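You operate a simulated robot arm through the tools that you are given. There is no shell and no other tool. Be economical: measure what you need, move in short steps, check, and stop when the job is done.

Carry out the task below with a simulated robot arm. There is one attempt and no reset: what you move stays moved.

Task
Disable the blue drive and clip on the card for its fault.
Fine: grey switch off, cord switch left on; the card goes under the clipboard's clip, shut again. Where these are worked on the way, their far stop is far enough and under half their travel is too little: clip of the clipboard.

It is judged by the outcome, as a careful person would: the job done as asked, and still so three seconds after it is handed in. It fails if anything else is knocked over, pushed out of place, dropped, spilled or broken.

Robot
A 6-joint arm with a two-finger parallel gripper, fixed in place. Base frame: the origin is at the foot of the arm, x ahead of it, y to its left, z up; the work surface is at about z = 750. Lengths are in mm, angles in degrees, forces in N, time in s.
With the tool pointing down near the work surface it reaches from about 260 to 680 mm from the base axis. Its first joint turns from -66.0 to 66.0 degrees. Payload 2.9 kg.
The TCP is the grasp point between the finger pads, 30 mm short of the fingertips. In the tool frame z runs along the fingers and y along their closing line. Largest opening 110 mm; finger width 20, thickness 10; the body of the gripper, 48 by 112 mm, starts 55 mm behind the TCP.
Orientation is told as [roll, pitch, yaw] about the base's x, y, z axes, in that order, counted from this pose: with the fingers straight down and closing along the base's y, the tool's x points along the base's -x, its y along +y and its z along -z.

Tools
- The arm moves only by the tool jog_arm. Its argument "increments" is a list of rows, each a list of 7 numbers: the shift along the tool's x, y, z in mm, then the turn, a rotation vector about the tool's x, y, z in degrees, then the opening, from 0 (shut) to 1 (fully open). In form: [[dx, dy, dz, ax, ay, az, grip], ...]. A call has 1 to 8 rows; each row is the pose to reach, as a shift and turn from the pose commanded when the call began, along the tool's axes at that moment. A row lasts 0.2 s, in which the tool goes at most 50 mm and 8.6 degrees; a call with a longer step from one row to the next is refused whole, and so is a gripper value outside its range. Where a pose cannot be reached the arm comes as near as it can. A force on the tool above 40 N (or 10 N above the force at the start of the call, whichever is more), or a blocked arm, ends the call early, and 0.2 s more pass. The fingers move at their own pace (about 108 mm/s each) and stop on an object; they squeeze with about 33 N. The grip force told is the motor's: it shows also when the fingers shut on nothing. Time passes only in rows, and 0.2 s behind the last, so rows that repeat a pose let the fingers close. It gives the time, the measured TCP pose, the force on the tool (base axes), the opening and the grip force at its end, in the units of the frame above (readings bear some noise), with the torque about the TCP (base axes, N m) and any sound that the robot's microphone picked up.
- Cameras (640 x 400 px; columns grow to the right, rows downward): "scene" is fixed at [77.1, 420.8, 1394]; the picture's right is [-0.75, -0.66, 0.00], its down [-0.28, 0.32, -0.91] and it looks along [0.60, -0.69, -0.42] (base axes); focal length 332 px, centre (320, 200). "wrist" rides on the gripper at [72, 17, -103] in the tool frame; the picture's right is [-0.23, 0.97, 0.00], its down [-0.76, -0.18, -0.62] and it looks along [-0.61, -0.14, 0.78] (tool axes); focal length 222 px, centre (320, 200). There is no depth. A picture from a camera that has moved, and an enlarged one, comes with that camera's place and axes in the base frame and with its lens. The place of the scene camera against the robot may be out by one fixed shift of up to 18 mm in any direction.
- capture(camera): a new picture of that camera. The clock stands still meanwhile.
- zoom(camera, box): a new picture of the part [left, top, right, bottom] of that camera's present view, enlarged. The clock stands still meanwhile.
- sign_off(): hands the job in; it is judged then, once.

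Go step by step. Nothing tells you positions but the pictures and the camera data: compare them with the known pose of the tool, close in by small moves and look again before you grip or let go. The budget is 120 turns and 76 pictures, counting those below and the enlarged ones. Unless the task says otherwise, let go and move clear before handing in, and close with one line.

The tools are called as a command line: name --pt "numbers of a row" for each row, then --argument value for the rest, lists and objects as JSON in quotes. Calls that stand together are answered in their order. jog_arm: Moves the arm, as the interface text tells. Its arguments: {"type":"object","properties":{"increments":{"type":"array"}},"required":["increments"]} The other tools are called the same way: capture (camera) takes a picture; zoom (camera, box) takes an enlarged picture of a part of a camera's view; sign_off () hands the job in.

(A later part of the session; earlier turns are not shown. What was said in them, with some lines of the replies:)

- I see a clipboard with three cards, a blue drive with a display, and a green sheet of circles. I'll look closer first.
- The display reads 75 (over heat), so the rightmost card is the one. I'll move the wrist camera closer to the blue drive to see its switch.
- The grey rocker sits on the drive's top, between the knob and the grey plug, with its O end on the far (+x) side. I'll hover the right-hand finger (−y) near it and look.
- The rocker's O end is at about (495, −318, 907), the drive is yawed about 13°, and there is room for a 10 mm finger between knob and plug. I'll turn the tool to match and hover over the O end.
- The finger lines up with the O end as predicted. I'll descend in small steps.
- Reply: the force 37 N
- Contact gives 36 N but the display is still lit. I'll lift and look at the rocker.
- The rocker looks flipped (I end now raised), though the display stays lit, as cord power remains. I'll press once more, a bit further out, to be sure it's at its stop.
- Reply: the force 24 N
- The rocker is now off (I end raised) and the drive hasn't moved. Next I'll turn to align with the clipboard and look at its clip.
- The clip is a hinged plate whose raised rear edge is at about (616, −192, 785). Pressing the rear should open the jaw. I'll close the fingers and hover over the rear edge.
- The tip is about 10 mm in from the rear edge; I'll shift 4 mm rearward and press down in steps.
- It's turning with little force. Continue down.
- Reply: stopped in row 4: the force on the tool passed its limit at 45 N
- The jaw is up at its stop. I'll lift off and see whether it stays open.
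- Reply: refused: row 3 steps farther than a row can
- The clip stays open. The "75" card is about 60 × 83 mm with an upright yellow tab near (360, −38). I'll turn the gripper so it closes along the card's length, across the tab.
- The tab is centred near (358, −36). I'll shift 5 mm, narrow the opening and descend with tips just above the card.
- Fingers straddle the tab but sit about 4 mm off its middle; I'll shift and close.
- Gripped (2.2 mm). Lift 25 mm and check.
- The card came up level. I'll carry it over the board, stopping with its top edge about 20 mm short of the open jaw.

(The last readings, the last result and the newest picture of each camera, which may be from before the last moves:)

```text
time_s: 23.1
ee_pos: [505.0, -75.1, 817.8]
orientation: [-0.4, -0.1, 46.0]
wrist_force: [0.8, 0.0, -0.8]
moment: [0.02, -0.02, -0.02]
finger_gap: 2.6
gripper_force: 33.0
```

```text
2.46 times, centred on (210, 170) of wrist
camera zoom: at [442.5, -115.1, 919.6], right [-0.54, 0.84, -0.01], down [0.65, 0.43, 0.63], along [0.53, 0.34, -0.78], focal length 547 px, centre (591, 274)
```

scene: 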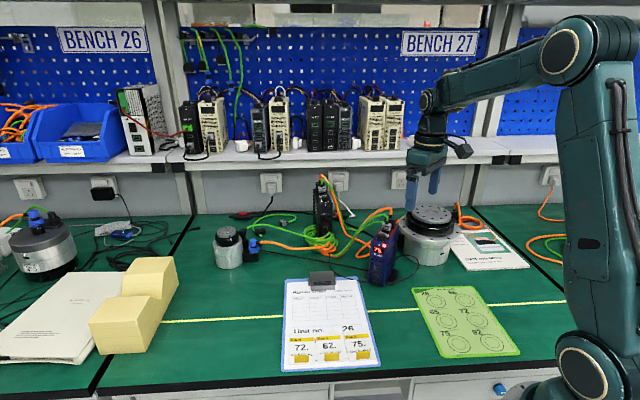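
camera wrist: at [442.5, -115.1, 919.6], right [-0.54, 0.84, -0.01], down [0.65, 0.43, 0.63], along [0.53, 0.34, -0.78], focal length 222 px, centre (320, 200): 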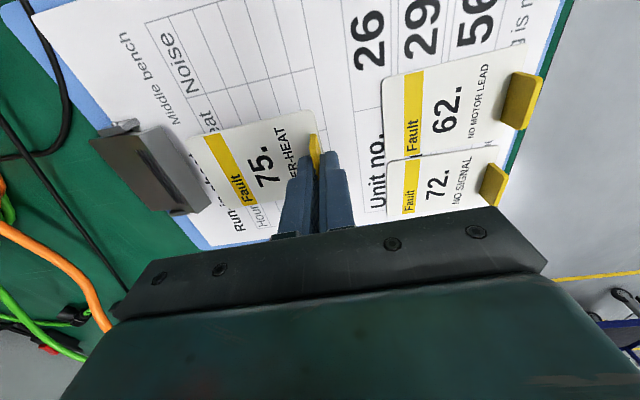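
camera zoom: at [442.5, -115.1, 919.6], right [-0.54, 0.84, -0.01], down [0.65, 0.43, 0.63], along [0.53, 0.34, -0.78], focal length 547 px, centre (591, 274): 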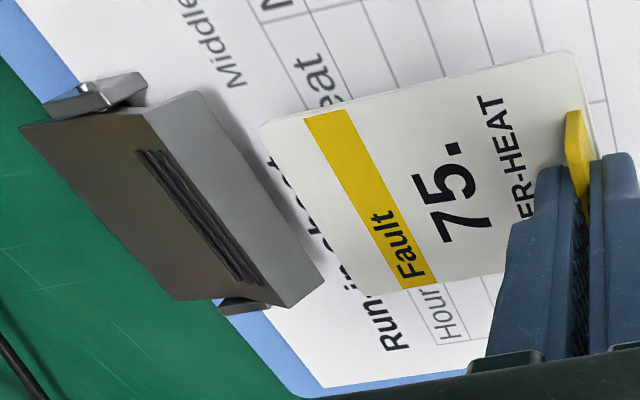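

The jaw bottom is about 20 mm above the board, and the card's top edge is about 15 mm short of it, centred. I'll lower the card to a few mm above the sheet, then slide it in.

jog_arm --pt "1 0 10 0 0 0.5 0" --pt "2 0 21 0 0 1 0" --pt "2 -10 22 0 0 1 0" --pt "2 -20 22 0 0 1 0" --pt "2 -30 22 0 0 1 0" --pt "2 -38 22 0 0 1 0" --pt "2 -38 22 0 0 1 0"

zoom --camera "wrist" --box '[80, 90, 340, 250]'

zoom --camera "scene" --box '[280, 250, 370, 310]'

```text
time_s: 24.7
ee_pos: [530.6, -103.0, 795.0]
orientation: [-0.4, -0.2, 45.0]
wrist_force: [-0.1, -0.5, 0.1]
moment: [0.01, 0.02, 0.02]
finger_gap: 2.5
gripper_force: 33.1
```

```text
2.46 times, centred on (210, 170) of wrist
camera zoom: at [467.2, -142.2, 897.7], right [-0.53, 0.85, -0.01], down [0.66, 0.41, 0.63], along [0.54, 0.33, -0.78], focal length 547 px, centre (591, 274)
```

zoom: 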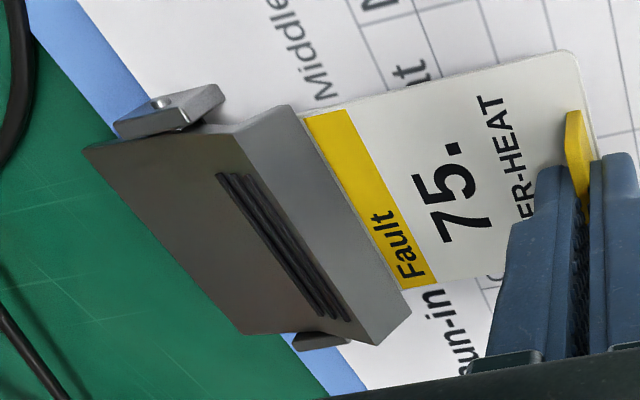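

```text
6.67 times, centred on (325, 280) of scene
camera zoom: at [77.1, 420.8, 1394.0], right [-0.75, -0.66, 0.0], down [-0.28, 0.32, -0.91], along [0.6, -0.69, -0.42], focal length 2213 px, centre (287, -333)
```

zoom: 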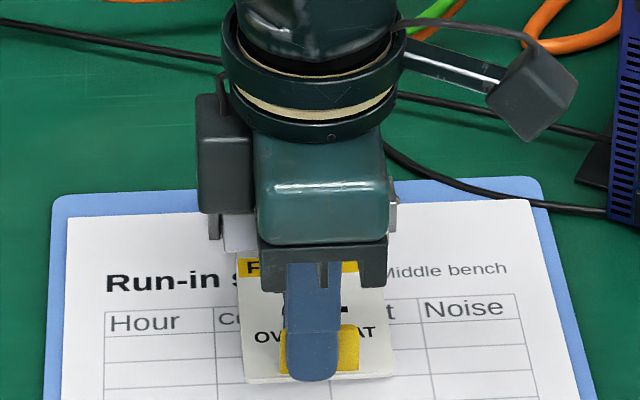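

The card is under the open jaw, centred. I'll lower it onto the sheet and release.

jog_arm --pt "0 0 2 0 0 0 0" --pt "0 0 3.5 0 0 0 0" --pt "0 0 3.5 0 0 0 0.1" --pt "0 0 3.5 0 0 0 0.25" --pt "0 0 3.5 0 0 0 0.25"

jog_arm --pt "0 0 -20 0 0 0 0.25" --pt "0 0 -60 0 0 0 0.25" --pt "0 0 -100 0 0 0 0.25" --pt "0 0 -100 0 0 0 0"

capture --camera "wrist"

zoom --camera "scene" --box '[280, 250, 370, 310]'

```text
time_s: 25.9
ee_pos: [532.0, -102.5, 793.0]
orientation: [-0.4, -0.2, 45.0]
wrist_force: [0.6, 0.1, 0.7]
moment: [0.0, -0.01, 0.0]
finger_gap: 27.3
gripper_force: 0.2
```

```text
time_s: 26.9
ee_pos: [529.7, -103.5, 894.0]
orientation: [-0.4, -0.1, 45.0]
wrist_force: [0.3, -0.1, 0.1]
moment: [0.0, 0.0, -0.02]
finger_gap: 0.1
gripper_force: 32.9
```

```text
27 pictures are left
camera wrist: at [466.4, -142.0, 995.5], right [-0.53, 0.85, -0.01], down [0.66, 0.41, 0.63], along [0.54, 0.33, -0.78], focal length 222 px, centre (320, 200)
```

wrist: 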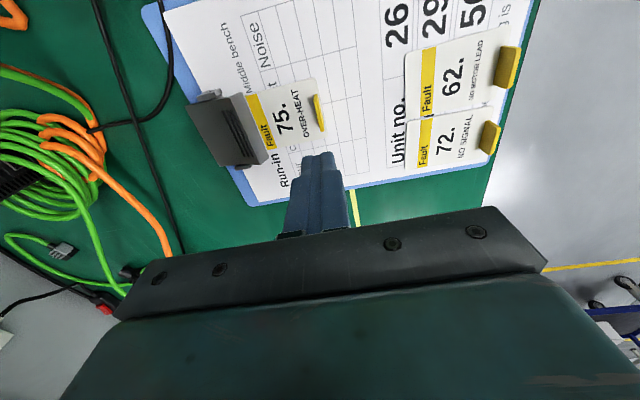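

```text
6.67 times, centred on (325, 280) of scene
camera zoom: at [77.1, 420.8, 1394.0], right [-0.75, -0.66, 0.0], down [-0.28, 0.32, -0.91], along [0.6, -0.69, -0.42], focal length 2213 px, centre (287, -333)
```

zoom: 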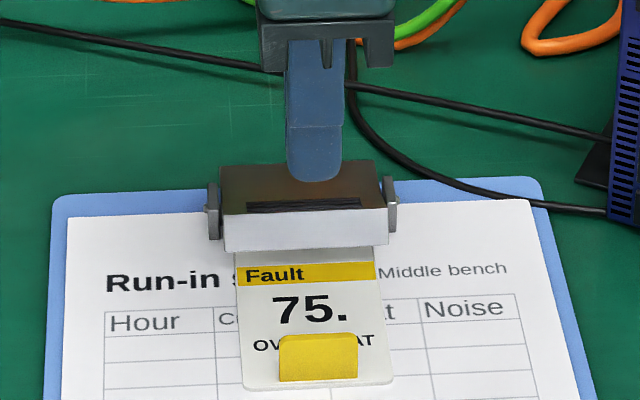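

The card is placed under the open clip. Now I'll press the jaw's front down with closed fingers to shut it; first hover.

jog_arm --pt "1 -37 5 0 0 0 0" --pt "2 -74 20 0 0 0 0" --pt "2 -74 60 0 0 0 0" --pt "2 -74 60 0 0 0 0"

zoom --camera "wrist" --box '[200, 60, 440, 240]'

zoom --camera "scene" --box '[280, 250, 370, 310]'

```text
time_s: 27.9
ee_pos: [583.4, -156.9, 834.4]
orientation: [-0.4, -0.1, 45.0]
wrist_force: [-0.6, 0.7, -0.2]
moment: [-0.02, 0.01, 0.0]
finger_gap: 0.0
gripper_force: 33.5
```

```text
2.22 times, centred on (320, 150) of wrist
camera zoom: at [519.7, -195.9, 937.1], right [-0.53, 0.85, -0.01], down [0.66, 0.41, 0.63], along [0.54, 0.33, -0.78], focal length 494 px, centre (320, 311)
```

zoom: 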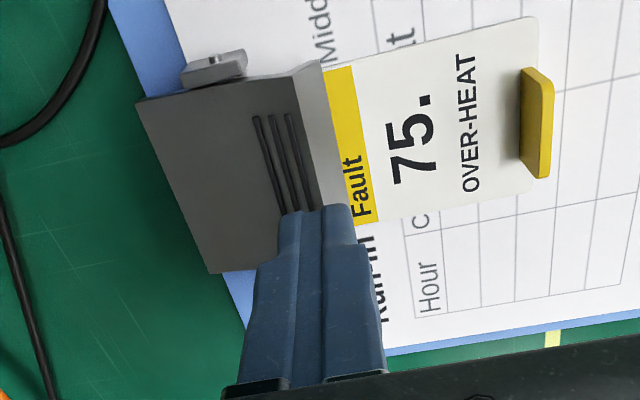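

```text
6.67 times, centred on (325, 280) of scene
camera zoom: at [77.1, 420.8, 1394.0], right [-0.75, -0.66, 0.0], down [-0.28, 0.32, -0.91], along [0.6, -0.69, -0.42], focal length 2213 px, centre (287, -333)
```

zoom: 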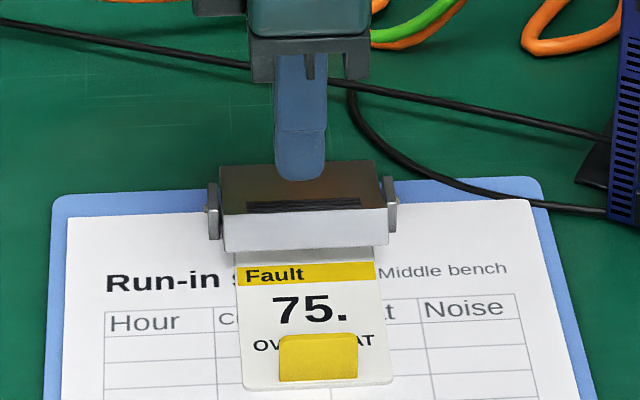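

The tip is right over the jaw's front top edge; I'll shift 5 mm toward the hinge and press down.

jog_arm --pt "0 -5 8 0 0 0 0" --pt "0 -5 16 0 0 0 0" --pt "0 -5 21 0 0 0 0" --pt "0 -5 26 0 0 0 0" --pt "0 -5 30 0 0 0 0" --pt "0 -5 34 0 0 0 0" --pt "0 -5 37 0 0 0 0" --pt "0 -5 40 0 0 0 0"

zoom --camera "wrist" --box '[200, 60, 440, 240]'

zoom --camera "scene" --box '[280, 250, 370, 310]'

```text
time_s: 29.5
ee_pos: [585.5, -160.3, 803.1]
orientation: [-0.4, -0.2, 45.1]
wrist_force: [-7.8, 1.5, 12.0]
moment: [0.09, 0.32, 0.01]
finger_gap: 0.0
gripper_force: 33.3
stopped in row 7: the force on the tool passed its limit at 46 N (the readings are from after the stop); the commanded pose is now the measured one
```

```text
2.22 times, centred on (320, 150) of wrist
camera zoom: at [522.7, -198.8, 904.5], right [-0.53, 0.85, -0.01], down [0.66, 0.41, 0.63], along [0.53, 0.33, -0.78], focal length 494 px, centre (320, 311)
```

zoom: 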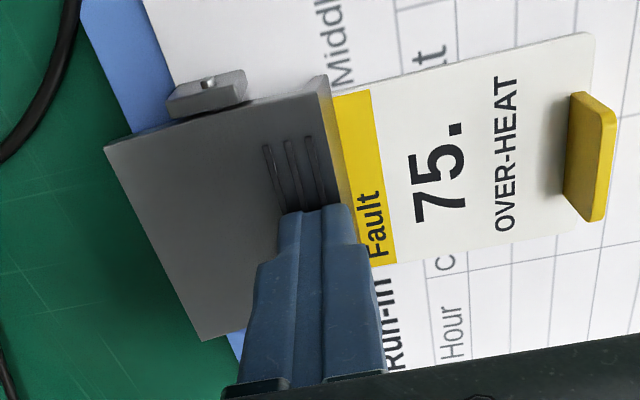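

```text
6.67 times, centred on (325, 280) of scene
camera zoom: at [76.7, 420.9, 1394.0], right [-0.75, -0.66, 0.0], down [-0.27, 0.32, -0.91], along [0.6, -0.69, -0.42], focal length 2213 px, centre (287, -333)
```

zoom: 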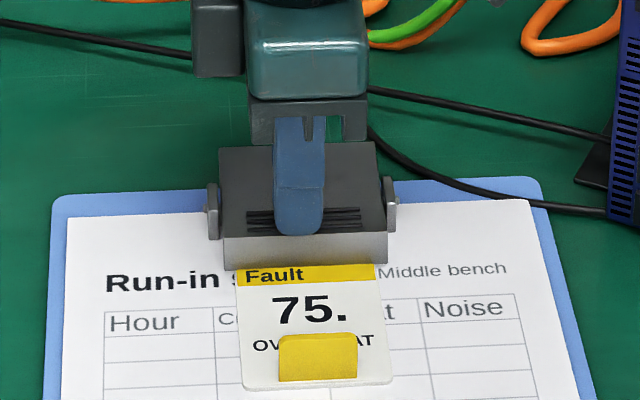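

The clip is shut on the card. I'll lift straight up, back away and verify everything.

jog_arm --pt "0 0 -20 0 0 0 0" --pt "0 0 -60 0 0 0 0" --pt "0 0 -105 0 0 0 0" --pt "0 35 -140 0 0 0 0" --pt "0 75 -165 0 0 0 0" --pt "0 120 -180 0 0 0 0" --pt "0 165 -190 0 0 0 0" --pt "0 205 -200 0 0 0 0"

capture --camera "scene"

capture --camera "wrist"

zoom --camera "scene" --box '[280, 255, 380, 315]'

zoom --camera "scene" --box '[350, 205, 420, 250]'

```text
time_s: 31.3
ee_pos: [438.8, -15.4, 1000.6]
orientation: [-0.4, -0.2, 44.9]
wrist_force: [-0.1, 0.2, 0.2]
moment: [0.0, 0.03, -0.02]
finger_gap: 0.0
gripper_force: 33.0
```

```text
21 pictures are left
```

scene: 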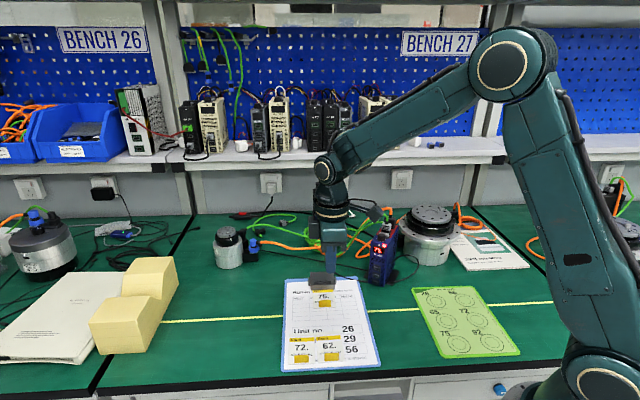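

```text
20 pictures are left
camera wrist: at [375.1, -54.8, 1102.9], right [-0.53, 0.85, -0.01], down [0.66, 0.41, 0.63], along [0.54, 0.33, -0.78], focal length 222 px, centre (320, 200)
```

wrist: 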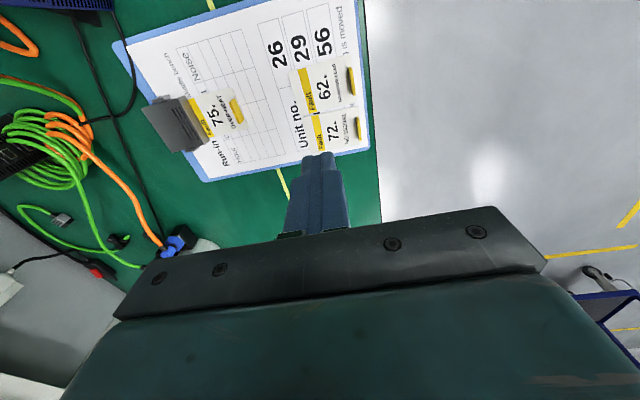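

```text
6.40 times, centred on (330, 285) of scene
camera zoom: at [77.1, 420.8, 1394.0], right [-0.75, -0.66, 0.0], down [-0.28, 0.32, -0.91], along [0.6, -0.69, -0.42], focal length 2125 px, centre (256, -344)
```

zoom: 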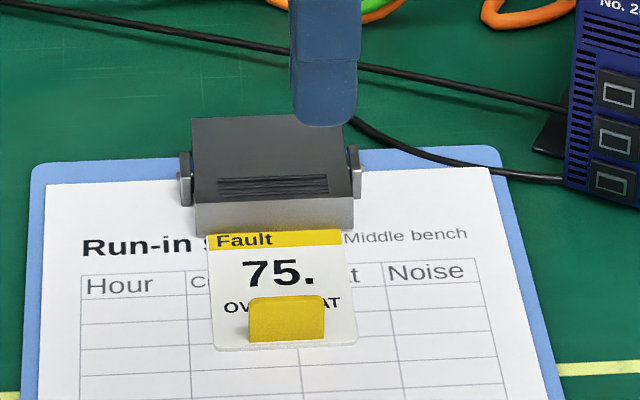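

```text
8.89 times, centred on (385, 228) of scene
camera zoom: at [77.1, 420.8, 1394.0], right [-0.75, -0.66, 0.0], down [-0.28, 0.32, -0.91], along [0.6, -0.69, -0.42], focal length 2951 px, centre (-258, -44)
```

zoom: 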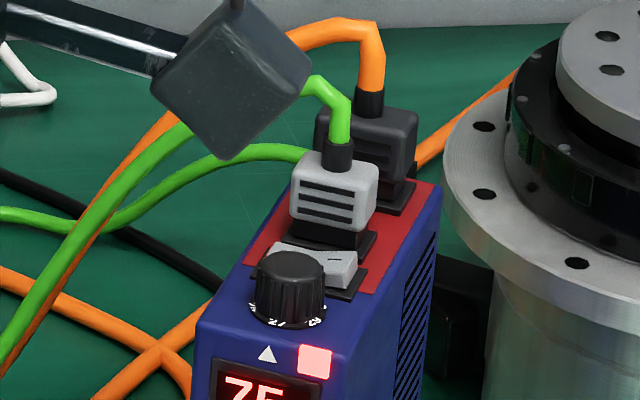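

The clip is shut with the 75 card under it, the grey rocker is on O, the cord switch is untouched and nothing else has moved. Handing in.

sign_off

```text
The job is handed in.
```

I switched the blue drive off at its grey switch and left the cord switch on. The fault 75 OVER HEAT card is under the clipboard's clip, which is shut again.
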